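You operate a simulated robot arm through the tools that you are given. There is no shell and no other tool. Be economical: measure what you need, move in short steps, check, and stop when the job is done.

You run a simulated two-armed robot. Do the job below in one go: nothing can be reset, and whatever is moved stays where it is left.

JOB
Fit the injector from the white block at P5 and clamp it down.
Fine: swing the clamp over it, then tighten the bolt with the yellow-banded size 19 socket wrench and put it back on its peg; leave the other clamps. Set down upright: socket wrench.

Only the result counts: the job must be done as asked and must still hold three seconds after the hand-in. Knocking over, shifting, dropping, spilling or breaking anything else fails it.

ROBOT AND FRAMES
Two 7-joint arms with two-finger parallel grippers on one trunk, on a base that drives. Base frame: it is fixed to the floor where the robot stands at the start and does not move with it; the origin is under the middle of the robot, x ahead of it, y to its left, z up; the surface under the hand at the start is at about z = 0.86. Units: m, degrees, N and s.
The left shoulder is at the start at [0.08, 0.131, 0.947], the right one opposite. With the tool pointing down near the work surface each hand reaches from about 0.4 to 0.86 m from the robot's upright axis, wherever it stands, measured 20 degrees to its own side. Places, roughly: left grey clamp [1.7, 0.1, 1.1]; left grey clamp bolt [1.7, 0, 1.1]; left injector hole [1.8, 0, 1]; middle grey clamp [1.4, 0, 1.1]; middle grey clamp bolt [1.5, 0, 1.1]; right grey clamp [1.2, 0, 1.1]; right grey clamp bolt [1.2, 0, 1.1]. Payload 1.57 kg a hand.
Tool frame (each hand has its own): the origin (TCP) lies between the finger pads and is the grasp point; the fingertips stand 0.03 m ahead of it; z points along the fingers, y is the line along which they close. Largest opening 0.11 m; finger width 0.024, thickness 0.012; the body of the gripper, 0.048 by 0.112 m, starts 0.078 m behind the TCP.
Orientation is that of the tool frame in the base frame, as a unit quaternion [x, y, z, w]. With the fingers straight down and closing along the base's y, the tool's x points along the base's -x, its y along +y and its z along -z.

CONTROLS
- The arms move only by the tool jog_arm. It takes "left_steps", "right_steps" or both (then of equal length, played together; a hand with none holds still); each is a list of rows, each a list of 7 numbers: the opening in per cent of the stroke, from 0 (shut) to 100 (fully open), then the shift along the base's x, y, z in cm, then the turn, a rotation vector about the base's x, y, z in rad. In form: [[jaw, dx, dy, dz, ax, ay, az], ...]. A call has 1 to 10 rows; each row is the pose to reach, as a shift and turn from the pose commanded when the call began. Each row takes 0.2 s and may step no farther than 0.05 m and 8.6 degrees from the row before; otherwise, or with a gripper value out of range, the whole call is refused. Where a pose cannot be reached the arm comes as near as it can. A force on the tool above 40 N (or 10 N above the force at the start of the call, whichever is more), or a blocked arm, ends the call early, and 0.2 s more pass. Each finger travels about 0.108 m/s and halts on what it meets, pressing with about 31 N; the grip force reading is that of the motor and also rises with nothing between the fingers. The clock runs only during rows and for 0.2 s after the last one: add rows that repeat a pose to give the fingers time. The reply holds the time, the measured pose of the TCP, the force on the tool along the base axes, the opening and the grip force, in the units named above and with some noise, with the torque about the TCP (base axes, N m) and any sound that the robot's microphone picked up, and new pictures: "show" is both (left out), scene, wrist or none (wrist: the cameras of the hands that moved).
- Cameras (640 x 400 px; columns grow to the right, rows downward): "scene" is now at [-0.049, 0.0071, 1.4397]; the picture's right is [0.08, -1.00, 0.00], its down [-0.36, -0.03, -0.93] and it looks along [0.93, 0.07, -0.36] (base axes); focal length 242 px, centre (320, 200). "left" rides on the left gripper at [0.07, -0.016, -0.141] in its tool frame; the picture's right is [0.23, 0.97, 0.00], its down [-0.86, 0.20, -0.48] and it looks along [-0.47, 0.11, 0.88] (tool axes); focal length 222 px, centre (320, 200). "right" rides on the right gripper at [0.07, 0.016, -0.141] in its tool frame; the picture's right is [-0.23, 0.97, 0.00], its down [-0.86, -0.20, -0.48] and it looks along [-0.47, -0.11, 0.88] (tool axes); focal length 222 px, centre (320, 200). There is no depth. A picture from a camera that has moved, and an enlarged one, comes with that camera's place and axes in the base frame and with its lens.
- drive_base(legs): drives the robot by 1 to 6 legs, each [ahead, left, turn to the left] in m, m and degrees, along the robot's own axes; the way and the turn of a leg run together, so that a leg with both is an arc; at most 1.5 m and 180 degrees a leg. The arms and the cameras ride along, it lands a little off, and it stops where it bumps. It gives what a move gives, and a new picture of the scene camera.
- aim_head(pan, tilt): turns the head with the scene camera to pan (to the left, within 109 degrees either way) and tilt (down, from -29 to 69), counted from straight ahead of the robot. It gives what a move gives, and a new picture of the scene camera.
- enlarge(camera, box): a new picture of the part [left, top, right, bottom] of that camera's present view, enlarged. The clock stands still meanwhile.
- finish_job(): hands the job in; it is judged then, once.

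Work in short steps. Places have to be worked out from the pictures, the camera data and where the tool is seen: move nearer, look again, correct. Check each grasp and each placing, and mend what went wrong. You have 120 turns and 260 pictures in all, those below and enlarged ones among them. Open the grippers and draw the arms clear of the work before you hand the job in, unless the task says otherwise; then end with one line.

The tools are called after "Call:" by a JSON object that holds its "method" and its "body". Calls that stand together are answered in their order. jog_arm: Moves the arms, as the interface text tells. Its arguments: {"type":"object","properties":{"left_steps":{"type":"array"},"right_steps":{"type":"array"},"show":{"type":"string","enum":["both","scene","wrist","none"]}},"required":[]} The other tools are called the same way: drive_base (legs) drives the base; aim_head (pan, tilt) turns the head that bears the scene camera; enlarge (camera, box) takes an enlarged picture of a part of a camera's view; finish_job () hands the job in.

At the start:

```text
t: 0.0
left_eef_pos: [0.4338, 0.2733, 1.3704]
left_tcp_rot: [0.0, 1.0, 0.0, 0.0]
left_wrist_force: [0.4, -0.7, 0.8]
left_moment: [0.02, 0.0, 0.03]
left_width: 0.1101
left_grasp_force: 0.0
right_eef_pos: [0.4222, -0.0996, 1.419]
right_tcp_rot: [0.0, 1.0, 0.001, 0.0]
right_wrist_force: [-0.7, 0.0, 0.6]
right_moment: [0.02, -0.02, 0.02]
right_width: 0.1101
right_grasp_force: 0.0
robot x, y, heading: [0.0012, 0.0002, -0.1]
head pan, tilt: [4.5, 21.0]
```

scene: 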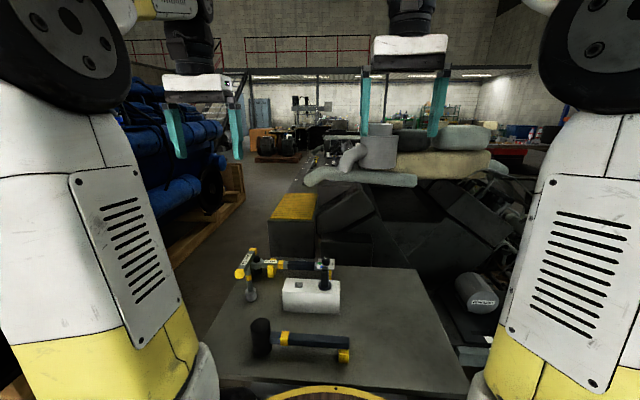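
right: 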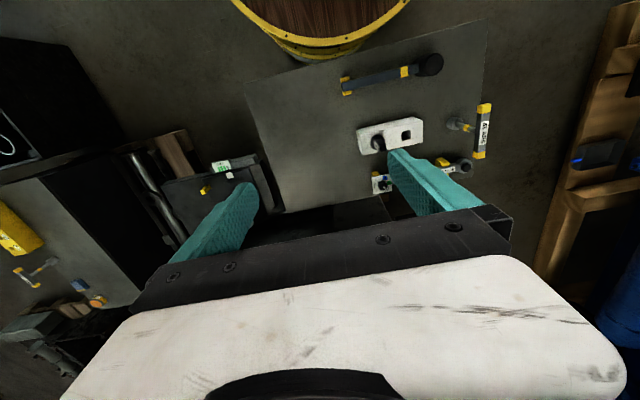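
left: 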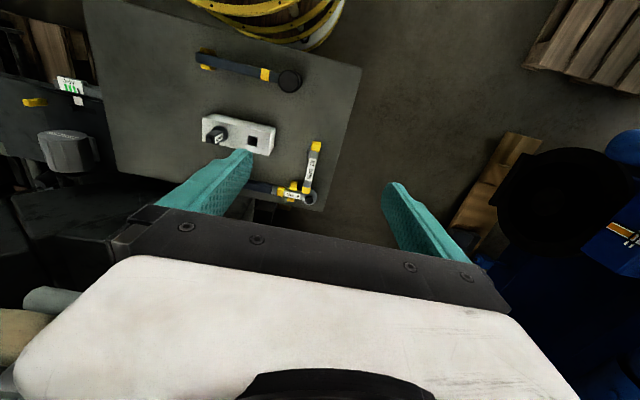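

I see a table with a white block, an injector and several tools. I enlarge to tell the pieces apart.

Call:
{"method": "enlarge", "body": {"camera": "scene", "box": [200, 230, 400, 380]}}

Call:
{"method": "enlarge", "body": {"camera": "scene", "box": [250, 100, 550, 290]}}

Call:
{"method": "enlarge", "body": {"camera": "left", "box": [180, 40, 380, 220]}}

```text
2.67 times, centred on (300, 305) of scene
camera zoom: at [-0.049, 0.0071, 1.4397], right [0.08, -1.0, 0.0], down [-0.36, -0.03, -0.93], along [0.93, 0.07, -0.36], focal length 645 px, centre (373, -80)
```

zoom: 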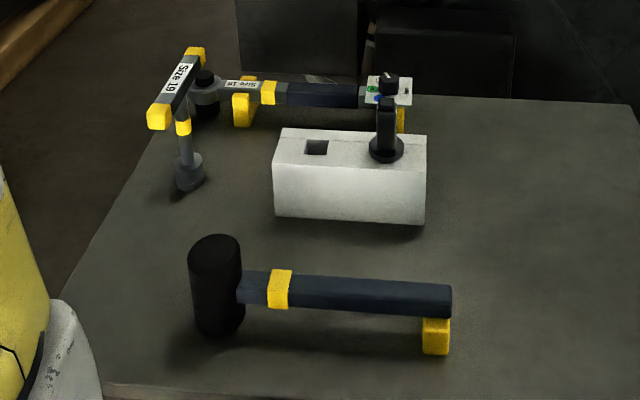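

```text
2.11 times, centred on (400, 195) of scene
camera zoom: at [-0.049, 0.0071, 1.4397], right [0.08, -1.0, 0.0], down [-0.36, -0.03, -0.93], along [0.93, 0.07, -0.36], focal length 510 px, centre (152, 210)
```

zoom: 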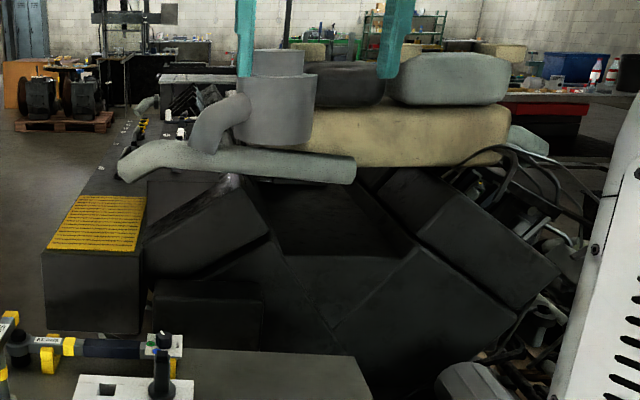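

```text
2.22 times, centred on (280, 130) of left
camera zoom: at [0.3641, 0.255, 1.5109], right [-0.23, 0.97, 0.0], down [0.86, 0.2, 0.48], along [0.47, 0.11, -0.88], focal length 494 px, centre (409, 356)
```

zoom: 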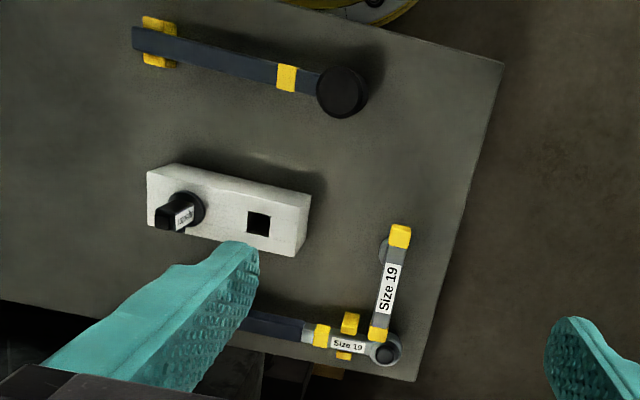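

I need closer views of the tools; the left arm moves over toward the T-handle and I look at the wrist camera.

Call:
{"method": "jog_arm", "body": {"left_steps": [[100, -2, 0, -4, 0, 0, 0], [100, -4, 0, -8, 0, 0, 0], [100, -5, 0, -11, 0, 0, 0], [100, -5, 0, -11, 0, 0, 0]], "show": "wrist"}}

Call:
{"method": "enlarge", "body": {"camera": "right", "box": [320, 40, 520, 200]}}

Call:
{"method": "enlarge", "body": {"camera": "scene", "box": [230, 240, 345, 312]}}

Call:
{"method": "enlarge", "body": {"camera": "scene", "box": [270, 130, 430, 230]}}

```text
t: 1.0
left_eef_pos: [0.3792, 0.2761, 1.259]
left_tcp_rot: [0.0, 1.0, 0.0, 0.0]
left_wrist_force: [0.2, -0.7, -0.1]
left_moment: [-0.02, -0.01, 0.02]
left_width: 0.1099
left_grasp_force: 0.1
right_eef_pos: [0.4214, -0.0991, 1.419]
right_tcp_rot: [-0.001, 1.0, 0.0, 0.0]
right_wrist_force: [0.7, 0.2, -0.4]
right_moment: [-0.04, 0.0, 0.01]
right_width: 0.11
right_grasp_force: 0.0
robot x, y, heading: [-0.002, 0.0009, 0.0]
head pan, tilt: [4.5, 21.0]
camera left: at [0.3107, 0.2579, 1.399], right [-0.23, 0.97, 0.0], down [0.86, 0.2, 0.48], along [0.47, 0.11, -0.88], focal length 222 px, centre (320, 200)
```

left: 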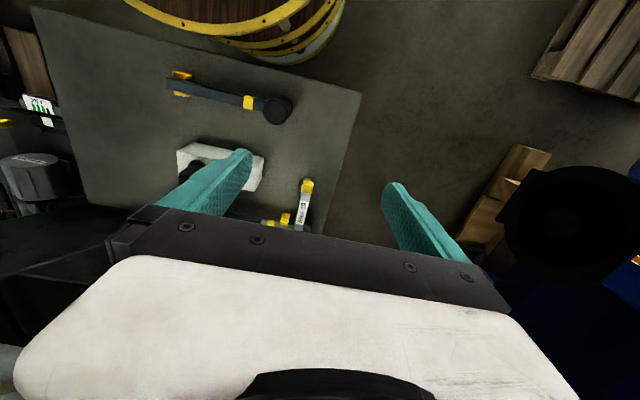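

```text
2.50 times, centred on (420, 120) of right
camera zoom: at [0.3519, -0.0828, 1.5616], right [0.23, 0.97, 0.0], down [0.86, -0.2, 0.48], along [0.47, -0.11, -0.88], focal length 555 px, centre (70, 400)
```

zoom: 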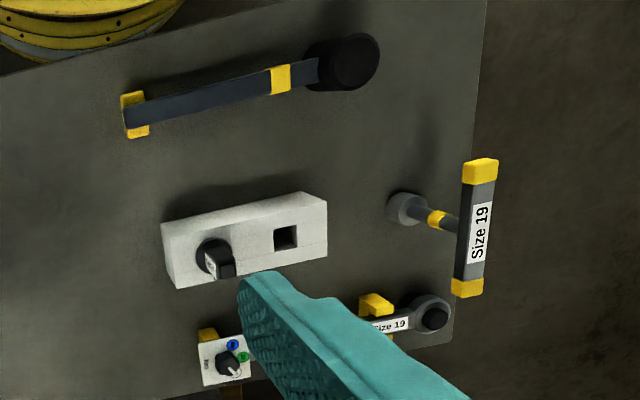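

```text
5.56 times, centred on (288, 276) of scene
camera zoom: at [-0.049, 0.0071, 1.4397], right [0.08, -1.0, 0.0], down [-0.36, -0.03, -0.93], along [0.93, 0.07, -0.36], focal length 1344 px, centre (501, -222)
```

zoom: 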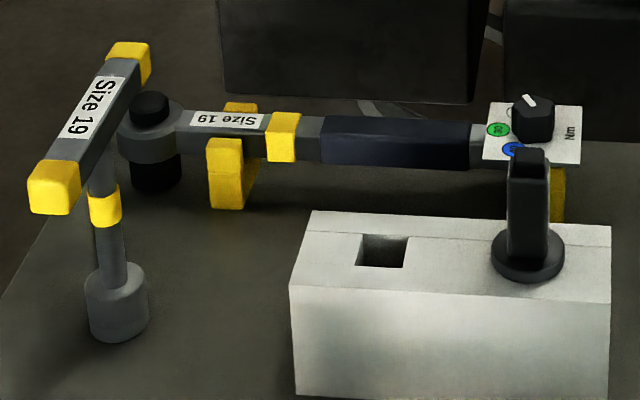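

```text
4.00 times, centred on (350, 180) of scene
camera zoom: at [-0.049, 0.0071, 1.4397], right [0.08, -1.0, 0.0], down [-0.36, -0.03, -0.93], along [0.93, 0.07, -0.36], focal length 968 px, centre (200, 280)
```

zoom: 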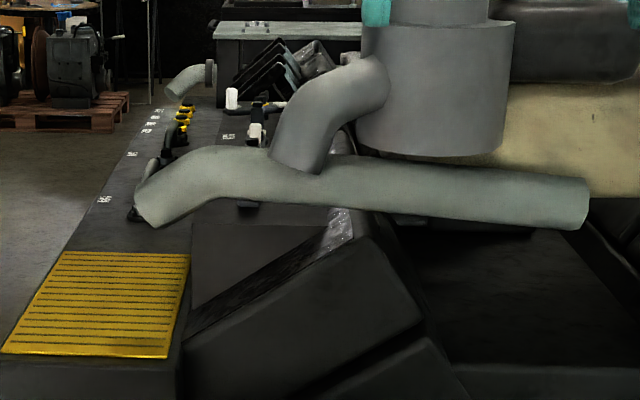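

The T-handle with the yellow band standing upright (on a peg) is the wanted socket wrench; the other "Size 19" is a torque wrench. I bring the right hand above the injector in the white block for a closer look.

Call:
{"method": "jog_arm", "body": {"right_steps": [[100, 2, 2, -4, 0, 0, 0], [100, 4, 4, -8, 0, 0, 0], [100, 6, 6, -12, 0, 0, 0], [100, 8, 8, -16, 0, 0, 0], [100, 10, 10, -20, 0, 0, 0], [100, 12, 12, -24, 0, 0, 0], [100, 13, 13, -26, 0, 0, 0], [100, 13, 13, -26, 0, 0, 0]]}}

Call:
{"method": "enlarge", "body": {"camera": "right", "box": [220, 100, 420, 225]}}

```text
t: 2.8
left_eef_pos: [0.3802, 0.276, 1.2584]
left_tcp_rot: [0.0, 1.0, 0.0, 0.0]
left_wrist_force: [-0.3, 0.2, 0.5]
left_moment: [0.02, 0.01, 0.01]
left_width: 0.11
left_grasp_force: 0.0
right_eef_pos: [0.5521, 0.0293, 1.1582]
right_tcp_rot: [0.001, 1.0, 0.0, 0.0]
right_wrist_force: [0.4, -0.2, -1.1]
right_moment: [-0.02, 0.02, 0.0]
right_width: 0.1099
right_grasp_force: 0.0
robot x, y, heading: [-0.0004, 0.0019, -0.2]
head pan, tilt: [4.5, 21.0]
camera scene: at [-0.0489, 0.0071, 1.4397], right [0.08, -1.0, 0.0], down [-0.36, -0.03, -0.93], along [0.93, 0.07, -0.36], focal length 242 px, centre (320, 200)
camera right: at [0.4822, 0.045, 1.3003], right [0.23, 0.97, 0.0], down [0.85, -0.2, 0.48], along [0.47, -0.11, -0.88], focal length 222 px, centre (320, 200)
```

scene: 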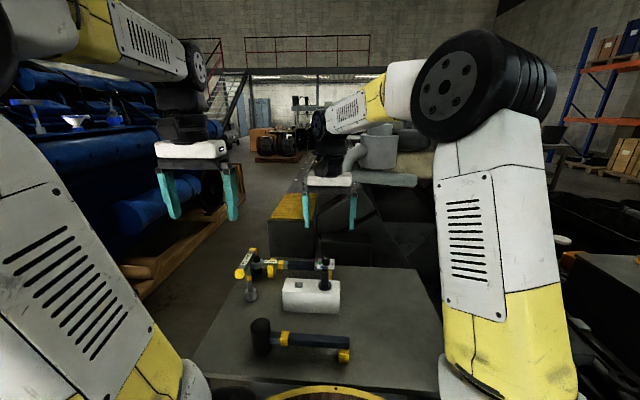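
right: 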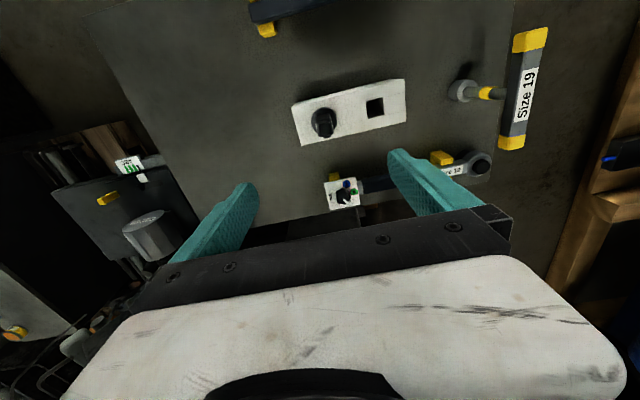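

```text
3.20 times, centred on (320, 162) of right
camera zoom: at [0.4822, 0.045, 1.3003], right [0.23, 0.97, 0.0], down [0.85, -0.2, 0.48], along [0.47, -0.11, -0.88], focal length 711 px, centre (320, 320)
```

zoom: 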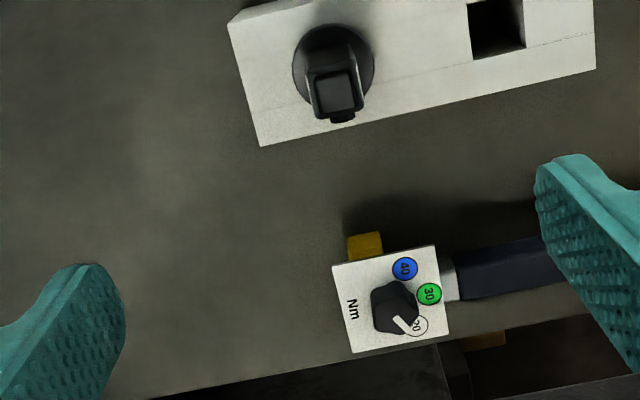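

The injector post is about 2 cm square, centred near (0.541, 0.037) with its top near z 1.00. The T-handle lies along x, centred near (0.546, 0.275, 1.0). I move both hands above them.

Call:
{"method": "jog_arm", "body": {"left_steps": [[100, 4, 0, 0, 0, 0, 0], [100, 8, 0, 0, 0, 0, 0], [100, 12, 0, -2, 0, 0, 0], [100, 16.6, 0, -4, 0, 0, 0], [100, 16.6, 0, -8, 0, 0, 0], [100, 16.6, 0, -12, 0, 0, 0], [100, 16.6, 0, -16, 0, 0, 0], [100, 16.6, 0, -16, 0, 0, 0]], "right_steps": [[100, -1, 0.8, -3, 0, 0, 0], [100, -1, 0.8, -6, 0, 0, 0], [100, -1, 0.8, -8, 0, 0, 0], [100, -1, 0.8, -8, 0, 0, 0], [100, -1, 0.8, -8, 0, 0, 0], [100, -1, 0.8, -8, 0, 0, 0], [100, -1, 0.8, -8, 0, 0, 0], [100, -1, 0.8, -8, 0, 0, 0]]}}

Call:
{"method": "enlarge", "body": {"camera": "right", "box": [220, 70, 420, 195]}}

Call:
{"method": "enlarge", "body": {"camera": "left", "box": [200, 70, 400, 195]}}

```text
refused: row 4 steps farther than a row can; nothing moved
```

```text
3.20 times, centred on (320, 132) of right
camera zoom: at [0.4822, 0.045, 1.3003], right [0.23, 0.97, 0.0], down [0.85, -0.2, 0.48], along [0.47, -0.11, -0.88], focal length 711 px, centre (320, 416)
```

zoom: 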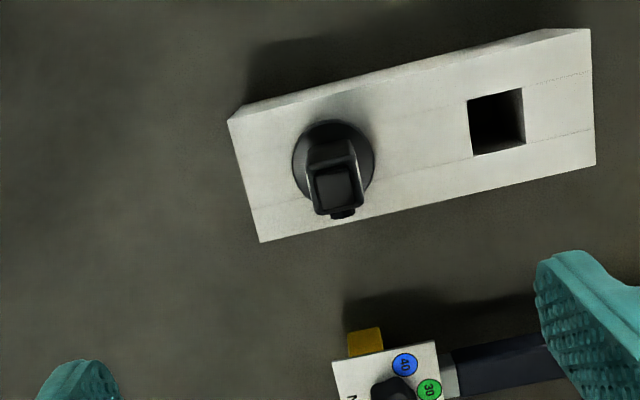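

```text
3.20 times, centred on (300, 132) of left
camera zoom: at [0.311, 0.2579, 1.3993], right [-0.23, 0.97, 0.0], down [0.86, 0.2, 0.48], along [0.47, 0.11, -0.88], focal length 711 px, centre (384, 416)
```

zoom: 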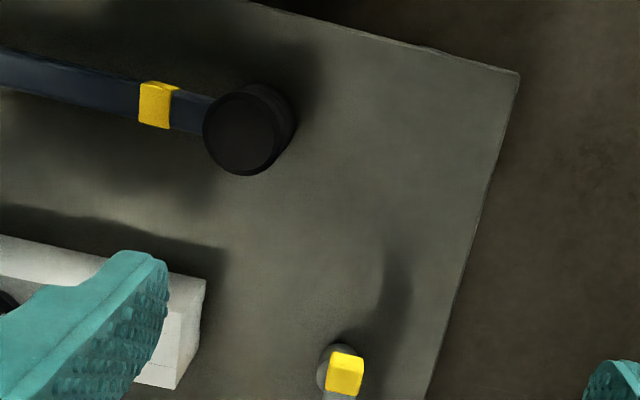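

Step too long; I repeat with smaller rows.

Call:
{"method": "jog_arm", "body": {"left_steps": [[100, 4, 0, 0, 0, 0, 0], [100, 8, 0, 0, 0, 0, 0], [100, 12, 0, -2, 0, 0, 0], [100, 16, 0, -4, 0, 0, 0], [100, 16.6, 0, -8, 0, 0, 0], [100, 16.6, 0, -12, 0, 0, 0], [100, 16.6, 0, -16, 0, 0, 0], [100, 16.6, 0, -16, 0, 0, 0]], "right_steps": [[100, -1, 0.8, -3, 0, 0, 0], [100, -1, 0.8, -6, 0, 0, 0], [100, -1, 0.8, -8, 0, 0, 0], [100, -1, 0.8, -8, 0, 0, 0], [100, -1, 0.8, -8, 0, 0, 0], [100, -1, 0.8, -8, 0, 0, 0], [100, -1, 0.8, -8, 0, 0, 0], [100, -1, 0.8, -8, 0, 0, 0]]}}

Call:
{"method": "enlarge", "body": {"camera": "scene", "box": [220, 180, 380, 310]}}

```text
t: 4.6
left_eef_pos: [0.5482, 0.2709, 1.0984]
left_tcp_rot: [0.001, 1.0, 0.0, 0.0]
left_wrist_force: [-0.2, -0.3, -0.7]
left_moment: [-0.03, 0.02, 0.01]
left_width: 0.1098
left_grasp_force: 0.0
right_eef_pos: [0.5429, 0.0367, 1.0805]
right_tcp_rot: [0.001, 1.0, 0.0, 0.001]
right_wrist_force: [-0.5, -0.7, -0.4]
right_moment: [-0.03, -0.01, 0.03]
right_width: 0.1101
right_grasp_force: 0.1
robot x, y, heading: [0.0024, 0.0004, 0.1]
head pan, tilt: [4.5, 21.0]
camera scene: at [-0.0489, 0.0071, 1.4397], right [0.08, -1.0, 0.0], down [-0.36, -0.03, -0.93], along [0.93, 0.07, -0.36], focal length 242 px, centre (320, 200)
camera right: at [0.4733, 0.0522, 1.2231], right [0.23, 0.97, 0.0], down [0.86, -0.2, 0.48], along [0.47, -0.11, -0.88], focal length 222 px, centre (320, 200)
camera left: at [0.4784, 0.2542, 1.2388], right [-0.23, 0.97, 0.0], down [0.85, 0.2, 0.48], along [0.47, 0.11, -0.88], focal length 222 px, centre (320, 200)
```

scene: 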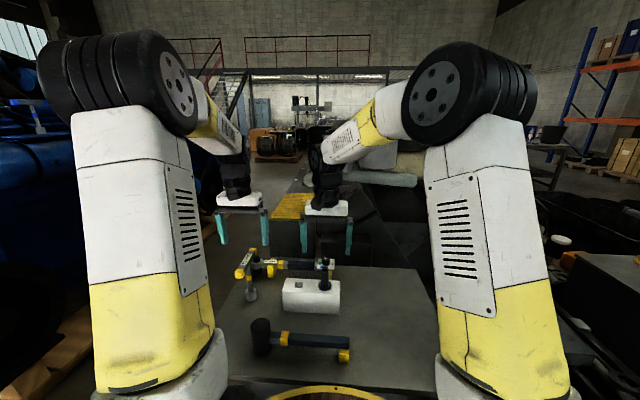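
right: 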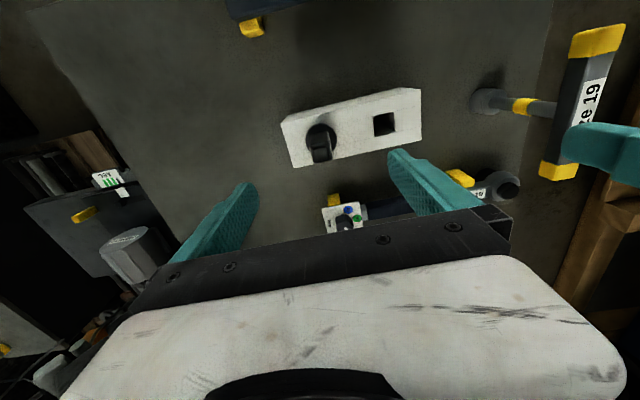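
left: 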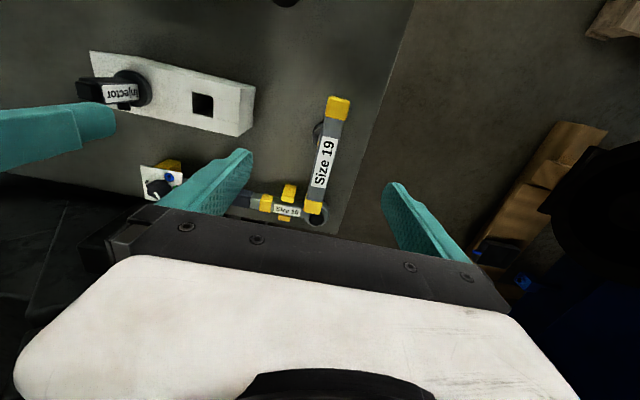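

```text
3.08 times, centred on (300, 245) of scene
camera zoom: at [-0.0489, 0.0071, 1.4397], right [0.08, -1.0, 0.0], down [-0.36, -0.03, -0.93], along [0.93, 0.07, -0.36], focal length 745 px, centre (382, 62)
```

zoom: 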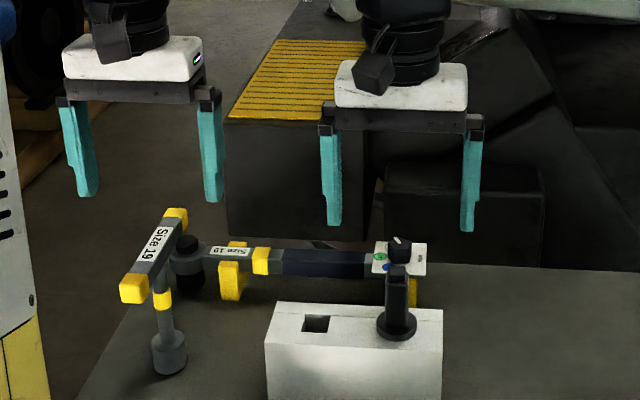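

Wrench handle centre reads (0.553, 0.277), injector post (0.540, 0.038). I lower both hands onto them with grippers open.

Call:
{"method": "jog_arm", "body": {"left_steps": [[100, 0.5, 0.6, -3, 0, 0, 0], [100, 0.5, 0.6, -6, 0, 0, 0], [100, 0.5, 0.6, -8, 0, 0, 0], [100, 0.5, 0.6, -9.7, 0, 0, 0], [100, 0.5, 0.6, -9.7, 0, 0, 0]], "right_steps": [[100, -0.3, 0.1, -3, 0, 0, 0], [100, -0.3, 0.1, -6, 0, 0, 0], [100, -0.3, 0.1, -9, 0, 0, 0], [100, -0.3, 0.1, -11.3, 0, 0, 0], [100, -0.3, 0.1, -11.3, 0, 0, 0]]}}

Call:
{"method": "enlarge", "body": {"camera": "scene", "box": [220, 200, 380, 310]}}

```text
t: 5.8
left_eef_pos: [0.5514, 0.2775, 1.0003]
left_tcp_rot: [0.0, 1.0, 0.001, 0.0]
left_wrist_force: [0.3, 0.4, 0.0]
left_moment: [0.02, 0.01, -0.03]
left_width: 0.1103
left_grasp_force: 0.0
right_eef_pos: [0.5378, 0.0401, 0.9679]
right_tcp_rot: [0.0, 1.0, 0.0, 0.0]
right_wrist_force: [0.4, -0.6, -0.6]
right_moment: [-0.03, 0.0, 0.0]
right_width: 0.11
right_grasp_force: 0.1
robot x, y, heading: [-0.0027, -0.0018, -0.0]
head pan, tilt: [4.5, 21.0]
camera scene: at [-0.0489, 0.0071, 1.4397], right [0.08, -1.0, 0.0], down [-0.36, -0.03, -0.93], along [0.93, 0.07, -0.36], focal length 242 px, centre (320, 200)
camera right: at [0.469, 0.0567, 1.1088], right [0.23, 0.97, 0.0], down [0.86, -0.2, 0.48], along [0.47, -0.11, -0.88], focal length 222 px, centre (320, 200)
camera left: at [0.4831, 0.2604, 1.1411], right [-0.23, 0.97, 0.0], down [0.86, 0.2, 0.48], along [0.47, 0.11, -0.88], focal length 222 px, centre (320, 200)
```

scene: 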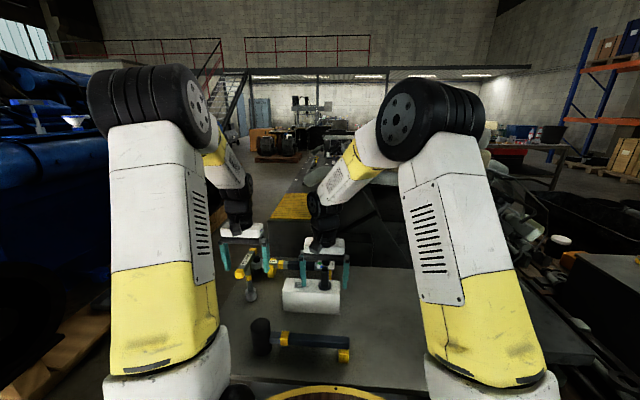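
right: 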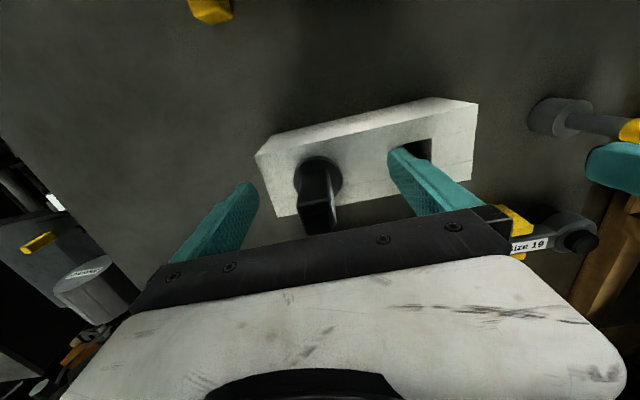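
left: 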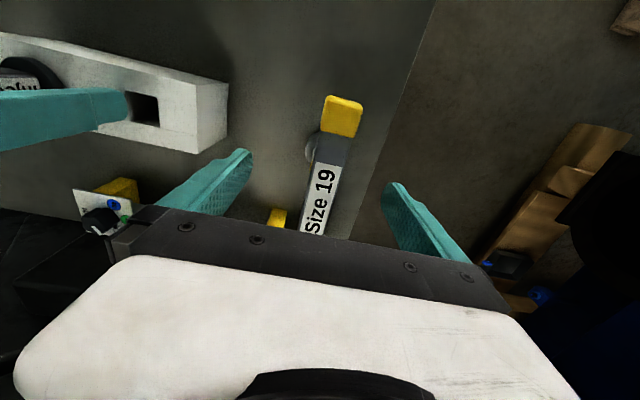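

```text
3.64 times, centred on (300, 255) of scene
camera zoom: at [-0.0489, 0.0071, 1.4397], right [0.08, -1.0, 0.0], down [-0.36, -0.03, -0.93], along [0.93, 0.07, -0.36], focal length 880 px, centre (393, 0)
```

zoom: 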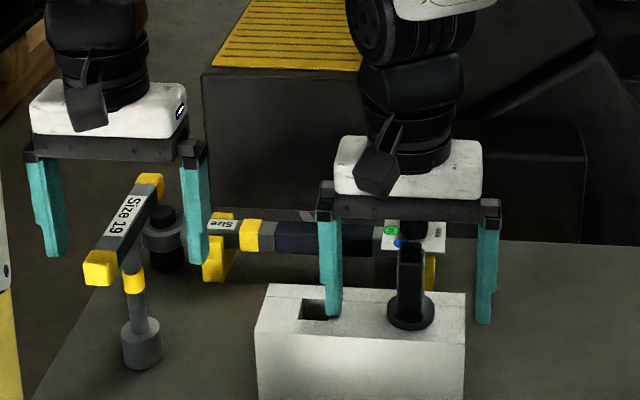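

Both straddle their objects. I close both grippers.

Call:
{"method": "jog_arm", "body": {"left_steps": [[50, 0, 0, 0, 0, 0, 0], [20, 0, 0, 0, 0, 0, 0], [0, 0, 0, 0, 0, 0, 0], [0, 0, 0, 0, 0, 0, 0], [0, 0, 0, 0, 0, 0, 0]], "right_steps": [[50, 0, 0, 0, 0, 0, 0], [20, 0, 0, 0, 0, 0, 0], [0, 0, 0, 0, 0, 0, 0], [0, 0, 0, 0, 0, 0, 0], [0, 0, 0, 0, 0, 0, 0]], "show": "wrist"}}

Call:
{"method": "enlarge", "body": {"camera": "scene", "box": [220, 200, 380, 310]}}

```text
t: 7.0
left_eef_pos: [0.5521, 0.2782, 0.9998]
left_tcp_rot: [0.0, 1.0, 0.0, 0.0]
left_wrist_force: [0.5, 0.1, -0.3]
left_moment: [0.02, 0.0, 0.01]
left_width: 0.0196
left_grasp_force: 30.5
right_eef_pos: [0.5389, 0.0409, 0.9671]
right_tcp_rot: [0.0, 1.0, 0.0, 0.0]
right_wrist_force: [-0.4, -0.9, 0.0]
right_moment: [-0.08, 0.0, 0.01]
right_width: 0.0392
right_grasp_force: 30.8
robot x, y, heading: [0.0009, 0.0027, -0.0]
head pan, tilt: [4.5, 21.0]
camera right: at [0.4691, 0.0568, 1.1091], right [0.23, 0.97, 0.0], down [0.86, -0.2, 0.48], along [0.47, -0.11, -0.88], focal length 222 px, centre (320, 200)
camera left: at [0.4832, 0.2604, 1.1414], right [-0.23, 0.97, 0.0], down [0.86, 0.2, 0.48], along [0.47, 0.11, -0.88], focal length 222 px, centre (320, 200)
```

right: 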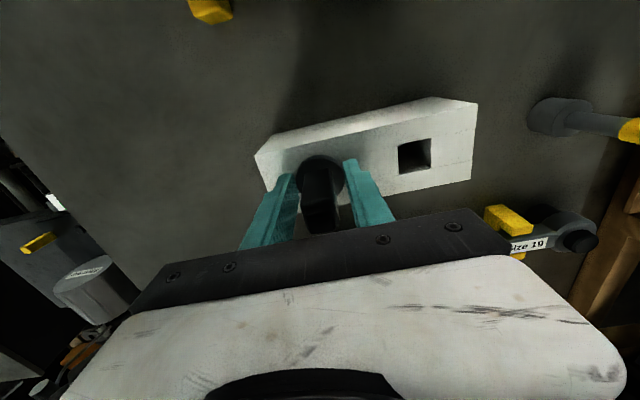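
left: 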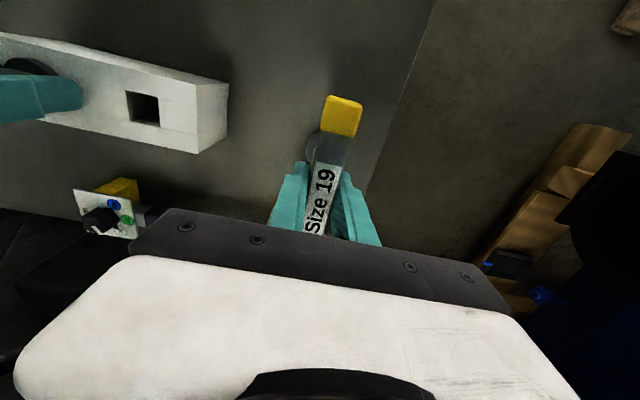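

```text
3.64 times, centred on (300, 255) of scene
camera zoom: at [-0.0489, 0.0071, 1.4397], right [0.08, -1.0, 0.0], down [-0.36, -0.03, -0.93], along [0.93, 0.07, -0.36], focal length 880 px, centre (393, 0)
```

zoom: 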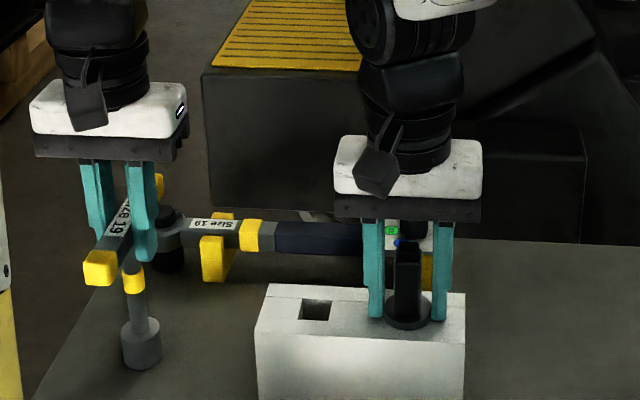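

The right gripper closed on the 39 mm flange, not the post. I reopen, raise 1.5 cm and close on the post.

Call:
{"method": "jog_arm", "body": {"right_steps": [[30, 0, 0, 0, 0, 0, 0], [60, 0, 0, 0, 0, 0, 0], [60, 0.2, 0, 1.6, 0, 0, 0], [30, 0.2, 0, 1.6, 0, 0, 0], [0, 0.2, 0, 1.6, 0, 0, 0], [0, 0.2, 0, 1.6, 0, 0, 0], [0, 0.2, 0, 1.6, 0, 0, 0]], "show": "wrist"}}

Call:
{"method": "enlarge", "body": {"camera": "scene", "box": [260, 220, 380, 310]}}

```text
t: 8.6
left_eef_pos: [0.5524, 0.2775, 1.0]
left_tcp_rot: [0.0, 1.0, 0.0, 0.0]
left_wrist_force: [-0.5, -0.2, 0.1]
left_moment: [0.06, 0.0, 0.05]
left_width: 0.0199
left_grasp_force: 31.1
right_eef_pos: [0.5419, 0.0414, 0.982]
right_tcp_rot: [0.0, 1.0, 0.0, 0.0]
right_wrist_force: [-0.6, -1.1, 1.4]
right_moment: [-0.05, 0.11, 0.01]
right_width: 0.0221
right_grasp_force: 31.3
robot x, y, heading: [-0.0027, -0.0057, -0.0]
head pan, tilt: [4.5, 21.0]
camera right: at [0.471, 0.0569, 1.1241], right [0.23, 0.97, 0.0], down [0.86, -0.2, 0.48], along [0.47, -0.11, -0.88], focal length 222 px, centre (320, 200)
```

right: 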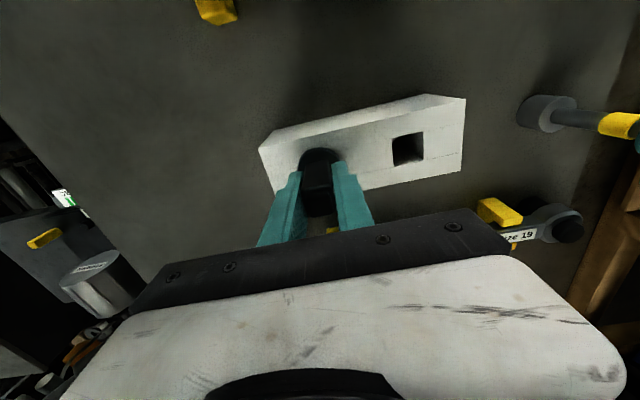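

```text
4.44 times, centred on (320, 265) of scene
camera zoom: at [-0.0489, 0.0071, 1.4397], right [0.08, -1.0, 0.0], down [-0.36, -0.03, -0.93], along [0.93, 0.07, -0.36], focal length 1076 px, centre (320, -89)
```

zoom: 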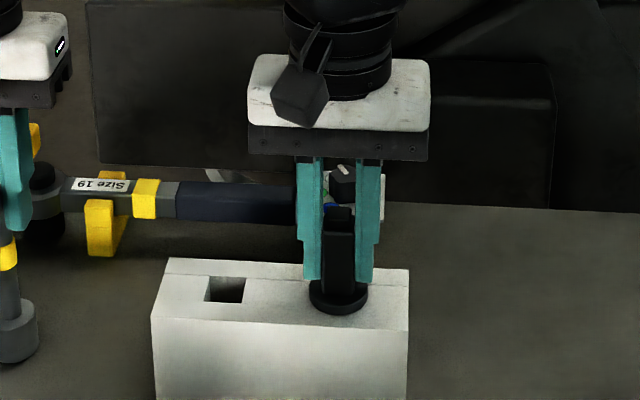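

The post is gripped (22 mm), the handle too (20 mm). I lift both straight up and check.

Call:
{"method": "jog_arm", "body": {"left_steps": [[0, 0, 0, 2, 0, 0, 0], [0, 0, 0, 4, 0, 0, 0], [0, 0, 0, 6, 0, 0, 0], [0, 0, 0, 8, 0, 0, 0], [0, 0, 0, 10, 0, 0, 0], [0, 0, 0, 12, 0, 0, 0], [0, 0, 0, 12, 0, 0, 0]], "right_steps": [[0, 0, 0, 2, 0, 0, 0], [0, 0, 0, 4, 0, 0, 0], [0, 0, 0, 6, 0, 0, 0], [0, 0, 0, 8, 0, 0, 0], [0, 0, 0, 10, 0, 0, 0], [0, 0, 0, 12, 0, 0, 0], [0, 0, 0, 12, 0, 0, 0]]}}

Call:
{"method": "enlarge", "body": {"camera": "scene", "box": [220, 180, 380, 310]}}

```text
t: 10.2
left_eef_pos: [0.5542, 0.2788, 1.1227]
left_tcp_rot: [-0.001, 1.0, 0.0, 0.0]
left_wrist_force: [-0.2, -0.5, -4.3]
left_moment: [0.01, 0.01, 0.0]
left_width: 0.0198
left_grasp_force: 30.9
right_eef_pos: [0.5413, 0.0419, 1.1009]
right_tcp_rot: [0.0, 1.0, -0.001, -0.001]
right_wrist_force: [0.1, -0.2, -4.0]
right_moment: [0.03, -0.02, -0.01]
right_width: 0.022
right_grasp_force: 31.0
robot x, y, heading: [-0.0016, -0.0005, -0.2]
head pan, tilt: [4.5, 21.0]
camera scene: at [-0.0488, 0.0072, 1.4397], right [0.08, -1.0, 0.0], down [-0.36, -0.03, -0.93], along [0.93, 0.07, -0.36], focal length 242 px, centre (320, 200)
camera right: at [0.4715, 0.0571, 1.2433], right [0.23, 0.97, 0.0], down [0.86, -0.2, 0.48], along [0.47, -0.11, -0.88], focal length 222 px, centre (320, 200)
camera left: at [0.4845, 0.2613, 1.2638], right [-0.23, 0.97, 0.0], down [0.86, 0.2, 0.48], along [0.47, 0.11, -0.88], focal length 222 px, centre (320, 200)
```

scene: 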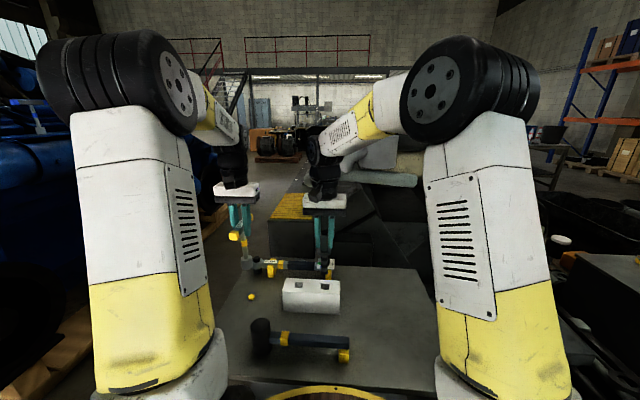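
right: 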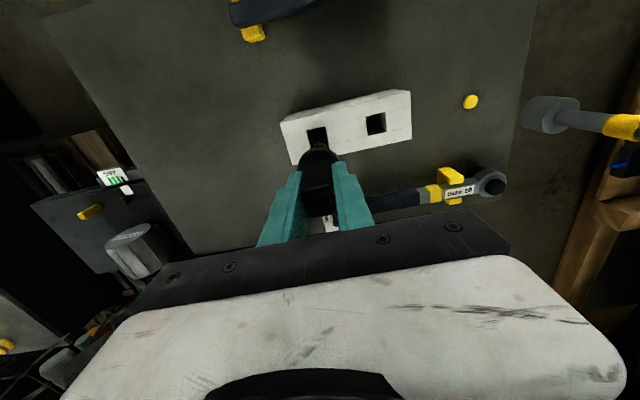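
left: 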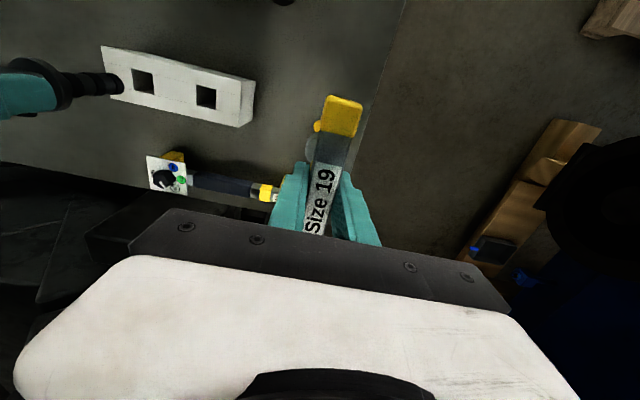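

```text
3.08 times, centred on (300, 245) of scene
camera zoom: at [-0.0488, 0.0072, 1.4397], right [0.08, -1.0, 0.0], down [-0.36, -0.03, -0.93], along [0.93, 0.07, -0.36], focal length 745 px, centre (382, 62)
```

zoom: 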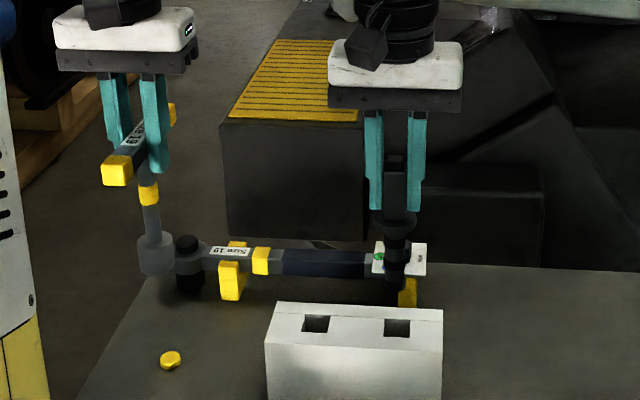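

Both parts are held; the peg is a low yellow disc near (0.550, 0.276). I raise and retract the arms for travel, then look to the left aisle.

Call:
{"method": "jog_arm", "body": {"left_steps": [[0, -1, -1, 4, 0, 0, 0], [0, -2, -2, 8, 0, 0, 0], [0, -4, -3, 12, 0, 0, 0], [0, -7, -3, 16, 0, 0, 0], [0, -10, -3, 19, 0, 0, 0], [0, -10, -3, 19, 0, 0, 0]], "right_steps": [[0, -1, -2, 4, 0, 0, 0], [0, -2, -5, 8, 0, 0, 0], [0, -4, -8, 11, 0, 0, 0], [0, -6, -11, 14, 0, 0, 0], [0, -9, -13, 17, 0, 0, 0], [0, -9, -13, 17, 0, 0, 0]], "show": "none"}}

Call:
{"method": "aim_head", "body": {"pan": 60, "tilt": 35}}

Call:
{"method": "aim_head", "body": {"pan": 25, "tilt": 20}}

```text
refused: row 2 steps farther than a row can; nothing moved
```

```text
t: 11.4
left_eef_pos: [0.5538, 0.2792, 1.1229]
left_tcp_rot: [0.0, 1.0, 0.0, 0.0]
left_wrist_force: [-0.3, 0.0, -2.7]
left_moment: [0.0, -0.01, 0.02]
left_width: 0.0199
left_grasp_force: 30.7
right_eef_pos: [0.5418, 0.0412, 1.101]
right_tcp_rot: [0.0, 1.0, 0.001, 0.0]
right_wrist_force: [-0.5, 0.2, -4.2]
right_moment: [-0.02, 0.0, 0.0]
right_width: 0.0218
right_grasp_force: 30.6
robot x, y, heading: [0.0023, -0.0008, -0.2]
head pan, tilt: [60.0, 35.0]
camera scene: at [-0.0974, 0.0761, 1.4174], right [0.87, -0.5, 0.0], down [-0.29, -0.5, -0.82], along [0.41, 0.71, -0.57], focal length 242 px, centre (320, 200)
```

scene: 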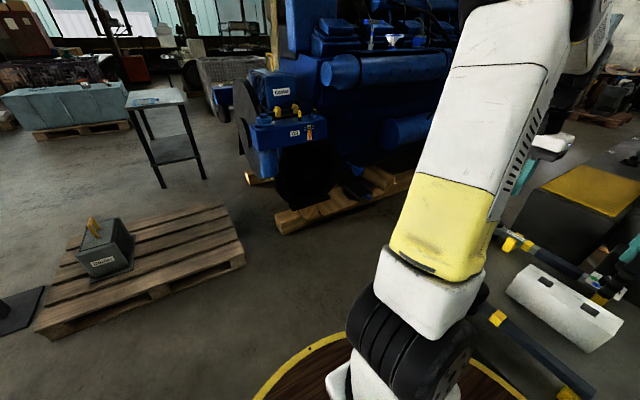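

```text
t: 12.5
left_eef_pos: [0.555, 0.2789, 1.1242]
left_tcp_rot: [0.0, 1.0, 0.0, -0.001]
left_wrist_force: [-0.3, -0.4, -3.4]
left_moment: [0.02, -0.01, 0.0]
left_width: 0.0197
left_grasp_force: 30.5
right_eef_pos: [0.5419, 0.0404, 1.1014]
right_tcp_rot: [0.0, 1.0, -0.001, 0.0]
right_wrist_force: [-0.5, 0.7, -3.2]
right_moment: [0.03, -0.03, -0.01]
right_width: 0.0216
right_grasp_force: 31.0
robot x, y, heading: [-0.0006, -0.0006, 0.1]
head pan, tilt: [25.0, 20.0]
camera scene: at [-0.0571, 0.0393, 1.4412], right [0.42, -0.91, 0.0], down [-0.31, -0.14, -0.94], along [0.85, 0.4, -0.34], focal length 242 px, centre (320, 200)
```

scene: 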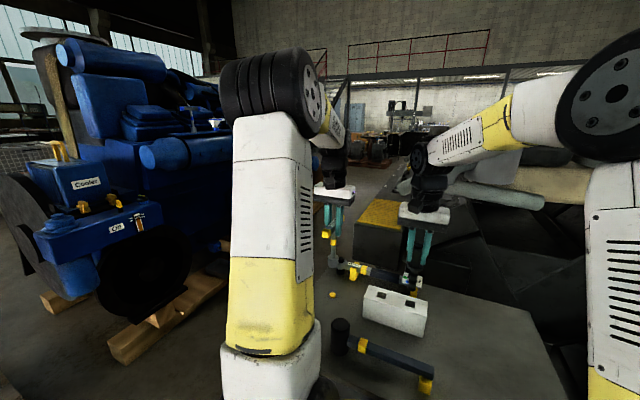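

The aisle between engine (y≈0.35) and pallet (y≈1.45) is free. I raise and retract the arms with smaller rows.

Call:
{"method": "jog_arm", "body": {"left_steps": [[0, -1, 0, 3, 0, 0, 0], [0, -2, 0, 6, 0, 0, 0], [0, -3, 0, 9, 0, 0, 0], [0, -5, -1, 12, 0, 0, 0], [0, -7, -2, 15, 0, 0, 0], [0, -9, -3, 18, 0, 0, 0], [0, -10, -3, 20, 0, 0, 0], [0, -10, -3, 20, 0, 0, 0]], "right_steps": [[0, -1, -1, 3, 0, 0, 0], [0, -2, -3, 6, 0, 0, 0], [0, -3, -5, 9, 0, 0, 0], [0, -5, -7, 12, 0, 0, 0], [0, -7, -9, 15, 0, 0, 0], [0, -9, -11, 18, 0, 0, 0], [0, -10, -13, 20, 0, 0, 0], [0, -10, -13, 20, 0, 0, 0]], "show": "none"}}

Call:
{"method": "drive_base", "body": {"legs": [[0, 0.8, 0]]}}

```text
t: 14.3
left_eef_pos: [0.4553, 0.2497, 1.3231]
left_tcp_rot: [0.0, 1.0, 0.001, 0.001]
left_wrist_force: [0.8, 0.8, -2.7]
left_moment: [0.03, 0.01, -0.04]
left_width: 0.0199
left_grasp_force: 31.2
right_eef_pos: [0.4402, -0.0915, 1.3012]
right_tcp_rot: [-0.001, 1.0, 0.0, 0.0]
right_wrist_force: [-0.9, 0.3, -3.1]
right_moment: [-0.01, -0.01, -0.02]
right_width: 0.0218
right_grasp_force: 31.9
robot x, y, heading: [0.001, -0.002, -0.2]
head pan, tilt: [25.0, 20.0]
```

```text
t: 18.6
left_eef_pos: [0.4496, 1.0579, 1.3236]
left_tcp_rot: [-0.005, 1.0, -0.001, 0.0]
left_wrist_force: [0.0, 0.5, -3.1]
left_moment: [-0.02, 0.02, 0.0]
left_width: 0.0196
left_grasp_force: 30.7
right_eef_pos: [0.4377, 0.717, 1.3022]
right_tcp_rot: [-0.004, 1.0, 0.0, 0.0]
right_wrist_force: [0.2, -0.1, -2.9]
right_moment: [0.02, -0.01, 0.01]
right_width: 0.0216
right_grasp_force: 31.2
robot x, y, heading: [-0.0006, 0.8029, 0.4]
head pan, tilt: [25.0, 20.0]
camera scene: at [-0.0607, 0.8428, 1.4413], right [0.43, -0.9, 0.0], down [-0.31, -0.15, -0.94], along [0.85, 0.4, -0.34], focal length 242 px, centre (320, 200)
```

scene: 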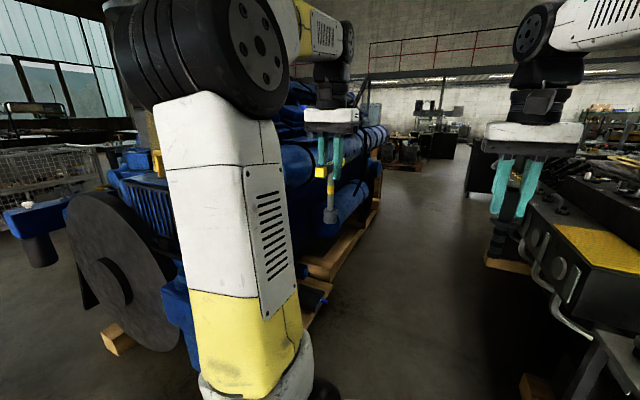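

Sideways move fine. The engine side has a projecting pipe; I look to the right before driving on.

Call:
{"method": "aim_head", "body": {"pan": -15, "tilt": 25}}

```text
t: 19.6
left_eef_pos: [0.4486, 1.0583, 1.3235]
left_tcp_rot: [-0.004, 1.0, 0.0, -0.001]
left_wrist_force: [0.1, 0.3, -2.6]
left_moment: [0.0, 0.0, -0.02]
left_width: 0.0197
left_grasp_force: 31.2
right_eef_pos: [0.4394, 0.7158, 1.3023]
right_tcp_rot: [-0.005, 1.0, 0.001, 0.0]
right_wrist_force: [0.2, -0.7, -2.6]
right_moment: [0.03, -0.01, 0.02]
right_width: 0.0218
right_grasp_force: 31.0
robot x, y, heading: [-0.0038, 0.8053, 0.5]
head pan, tilt: [-15.0, 25.0]
camera scene: at [-0.0556, 0.7797, 1.4332], right [-0.25, -0.97, 0.0], down [-0.41, 0.11, -0.91], along [0.88, -0.23, -0.42], focal length 242 px, centre (320, 200)
```

scene: 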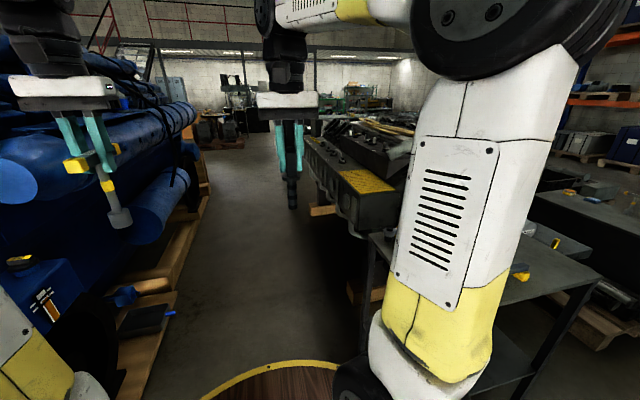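

The aisle is clear; I drive ahead 1.75 m and turn 90° right to face the engine's side.

Call:
{"method": "drive_base", "body": {"legs": [[0.9, 0, 0], [0.85, 0, 0]]}}

Call:
{"method": "drive_base", "body": {"legs": [[0, 0, -90]]}}

Call:
{"method": "aim_head", "body": {"pan": 0, "tilt": 40}}

```text
t: 28.5
left_eef_pos: [2.2075, 1.0601, 1.3238]
left_tcp_rot: [-0.004, 1.0, 0.0, 0.0]
left_wrist_force: [0.1, -0.3, -2.3]
left_moment: [-0.03, 0.02, -0.02]
left_width: 0.02
left_grasp_force: 30.5
right_eef_pos: [2.1968, 0.7178, 1.3026]
right_tcp_rot: [-0.005, 1.0, 0.0, 0.001]
right_wrist_force: [-0.3, 0.9, -3.0]
right_moment: [0.01, 0.0, -0.01]
right_width: 0.0216
right_grasp_force: 30.3
robot x, y, heading: [1.758, 0.8053, 0.2]
head pan, tilt: [-15.0, 25.0]
camera scene: at [1.7035, 0.7815, 1.4332], right [-0.25, -0.97, 0.0], down [-0.41, 0.11, -0.91], along [0.88, -0.23, -0.42], focal length 242 px, centre (320, 200)
```

scene: 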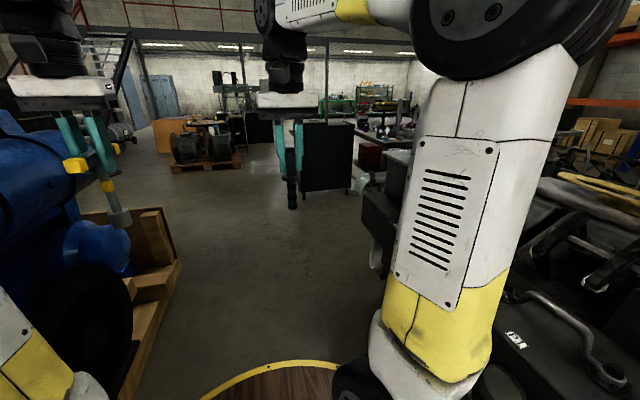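

```text
t: 32.8
left_eef_pos: [2.0058, 0.3512, 1.3243]
left_tcp_rot: [0.708, 0.706, 0.0, 0.001]
left_wrist_force: [-0.1, -0.2, -2.3]
left_moment: [0.02, 0.0, -0.01]
left_width: 0.0198
left_grasp_force: 31.1
right_eef_pos: [1.6642, 0.3652, 1.302]
right_tcp_rot: [0.707, 0.707, 0.001, 0.0]
right_wrist_force: [-0.1, 0.6, -3.3]
right_moment: [-0.02, 0.01, 0.0]
right_width: 0.0218
right_grasp_force: 30.8
robot x, y, heading: [1.7541, 0.8054, -90.1]
head pan, tilt: [-15.0, 25.0]
camera scene: at [1.7303, 0.8564, 1.4332], right [-0.97, 0.26, 0.0], down [0.11, 0.41, -0.91], along [-0.24, -0.88, -0.42], focal length 242 px, centre (320, 200)
```

scene: 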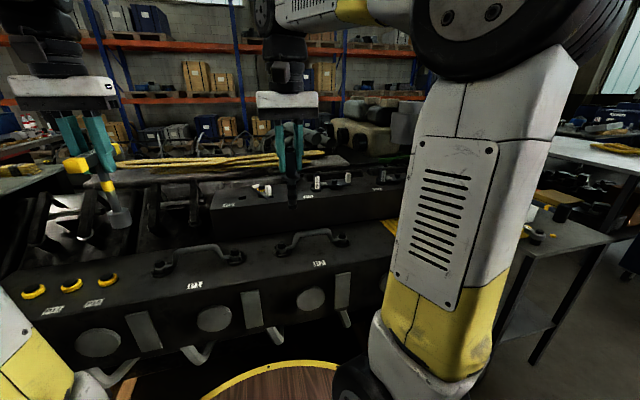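

```text
t: 33.5
left_eef_pos: [2.0063, 0.3509, 1.3237]
left_tcp_rot: [0.708, 0.707, 0.0, 0.0]
left_wrist_force: [0.1, 0.3, -3.2]
left_moment: [0.01, 0.01, 0.01]
left_width: 0.0198
left_grasp_force: 30.8
right_eef_pos: [1.665, 0.3659, 1.3014]
right_tcp_rot: [0.708, 0.707, 0.0, 0.0]
right_wrist_force: [0.1, 0.5, -2.7]
right_moment: [0.01, 0.02, 0.03]
right_width: 0.0218
right_grasp_force: 31.1
robot x, y, heading: [1.7545, 0.8087, -90.0]
head pan, tilt: [0.0, 40.0]
camera scene: at [1.7541, 0.8603, 1.4099], right [-1.0, 0.0, 0.0], down [0.0, 0.64, -0.77], along [0.0, -0.77, -0.64], focal length 242 px, centre (320, 200)
```

scene: 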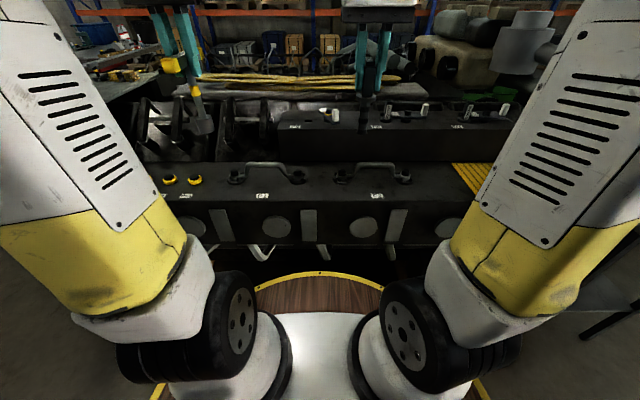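

Now facing the engine. I enlarge the clamp area.

Call:
{"method": "enlarge", "body": {"camera": "scene", "box": [260, 80, 400, 168]}}

Call:
{"method": "enlarge", "body": {"camera": "scene", "box": [380, 80, 520, 168]}}

Call:
{"method": "enlarge", "body": {"camera": "scene", "box": [140, 130, 460, 240]}}

```text
4.55 times, centred on (330, 124) of scene
camera zoom: at [1.7541, 0.8603, 1.4099], right [-1.0, 0.0, 0.0], down [0.0, 0.64, -0.77], along [0.0, -0.77, -0.64], focal length 1100 px, centre (274, 546)
```

zoom: 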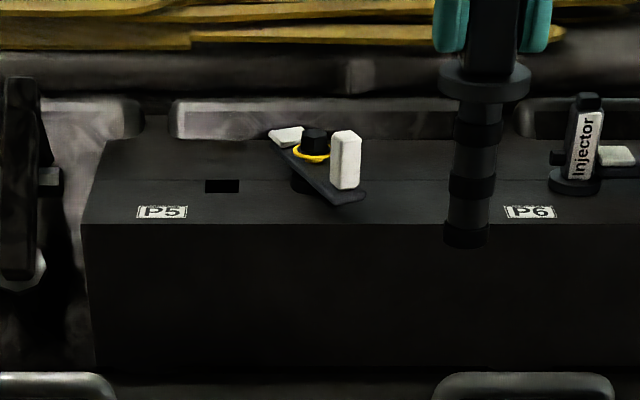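

```text
4.55 times, centred on (450, 124) of scene
camera zoom: at [1.7541, 0.8603, 1.4099], right [-1.0, 0.0, 0.0], down [0.0, 0.64, -0.77], along [0.0, -0.77, -0.64], focal length 1100 px, centre (-271, 546)
```

zoom: 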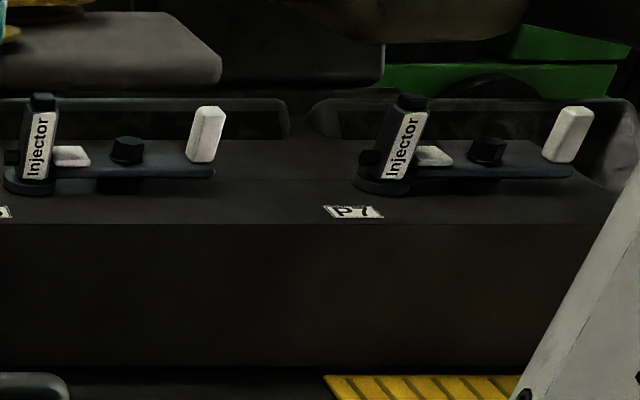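

```text
2.00 times, centred on (300, 185) of scene
camera zoom: at [1.7541, 0.8603, 1.4099], right [-1.0, 0.0, 0.0], down [0.0, 0.64, -0.77], along [0.0, -0.77, -0.64], focal length 484 px, centre (360, 230)
```

zoom: 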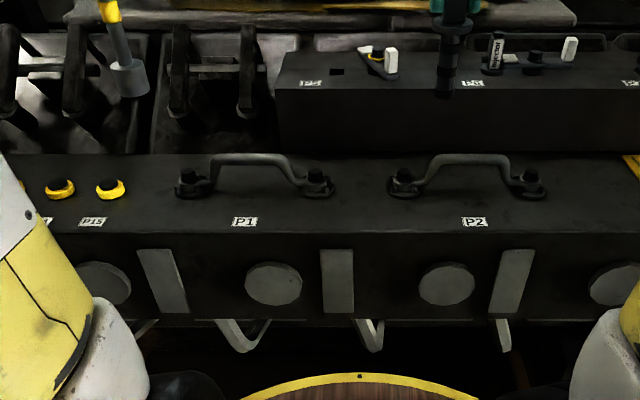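

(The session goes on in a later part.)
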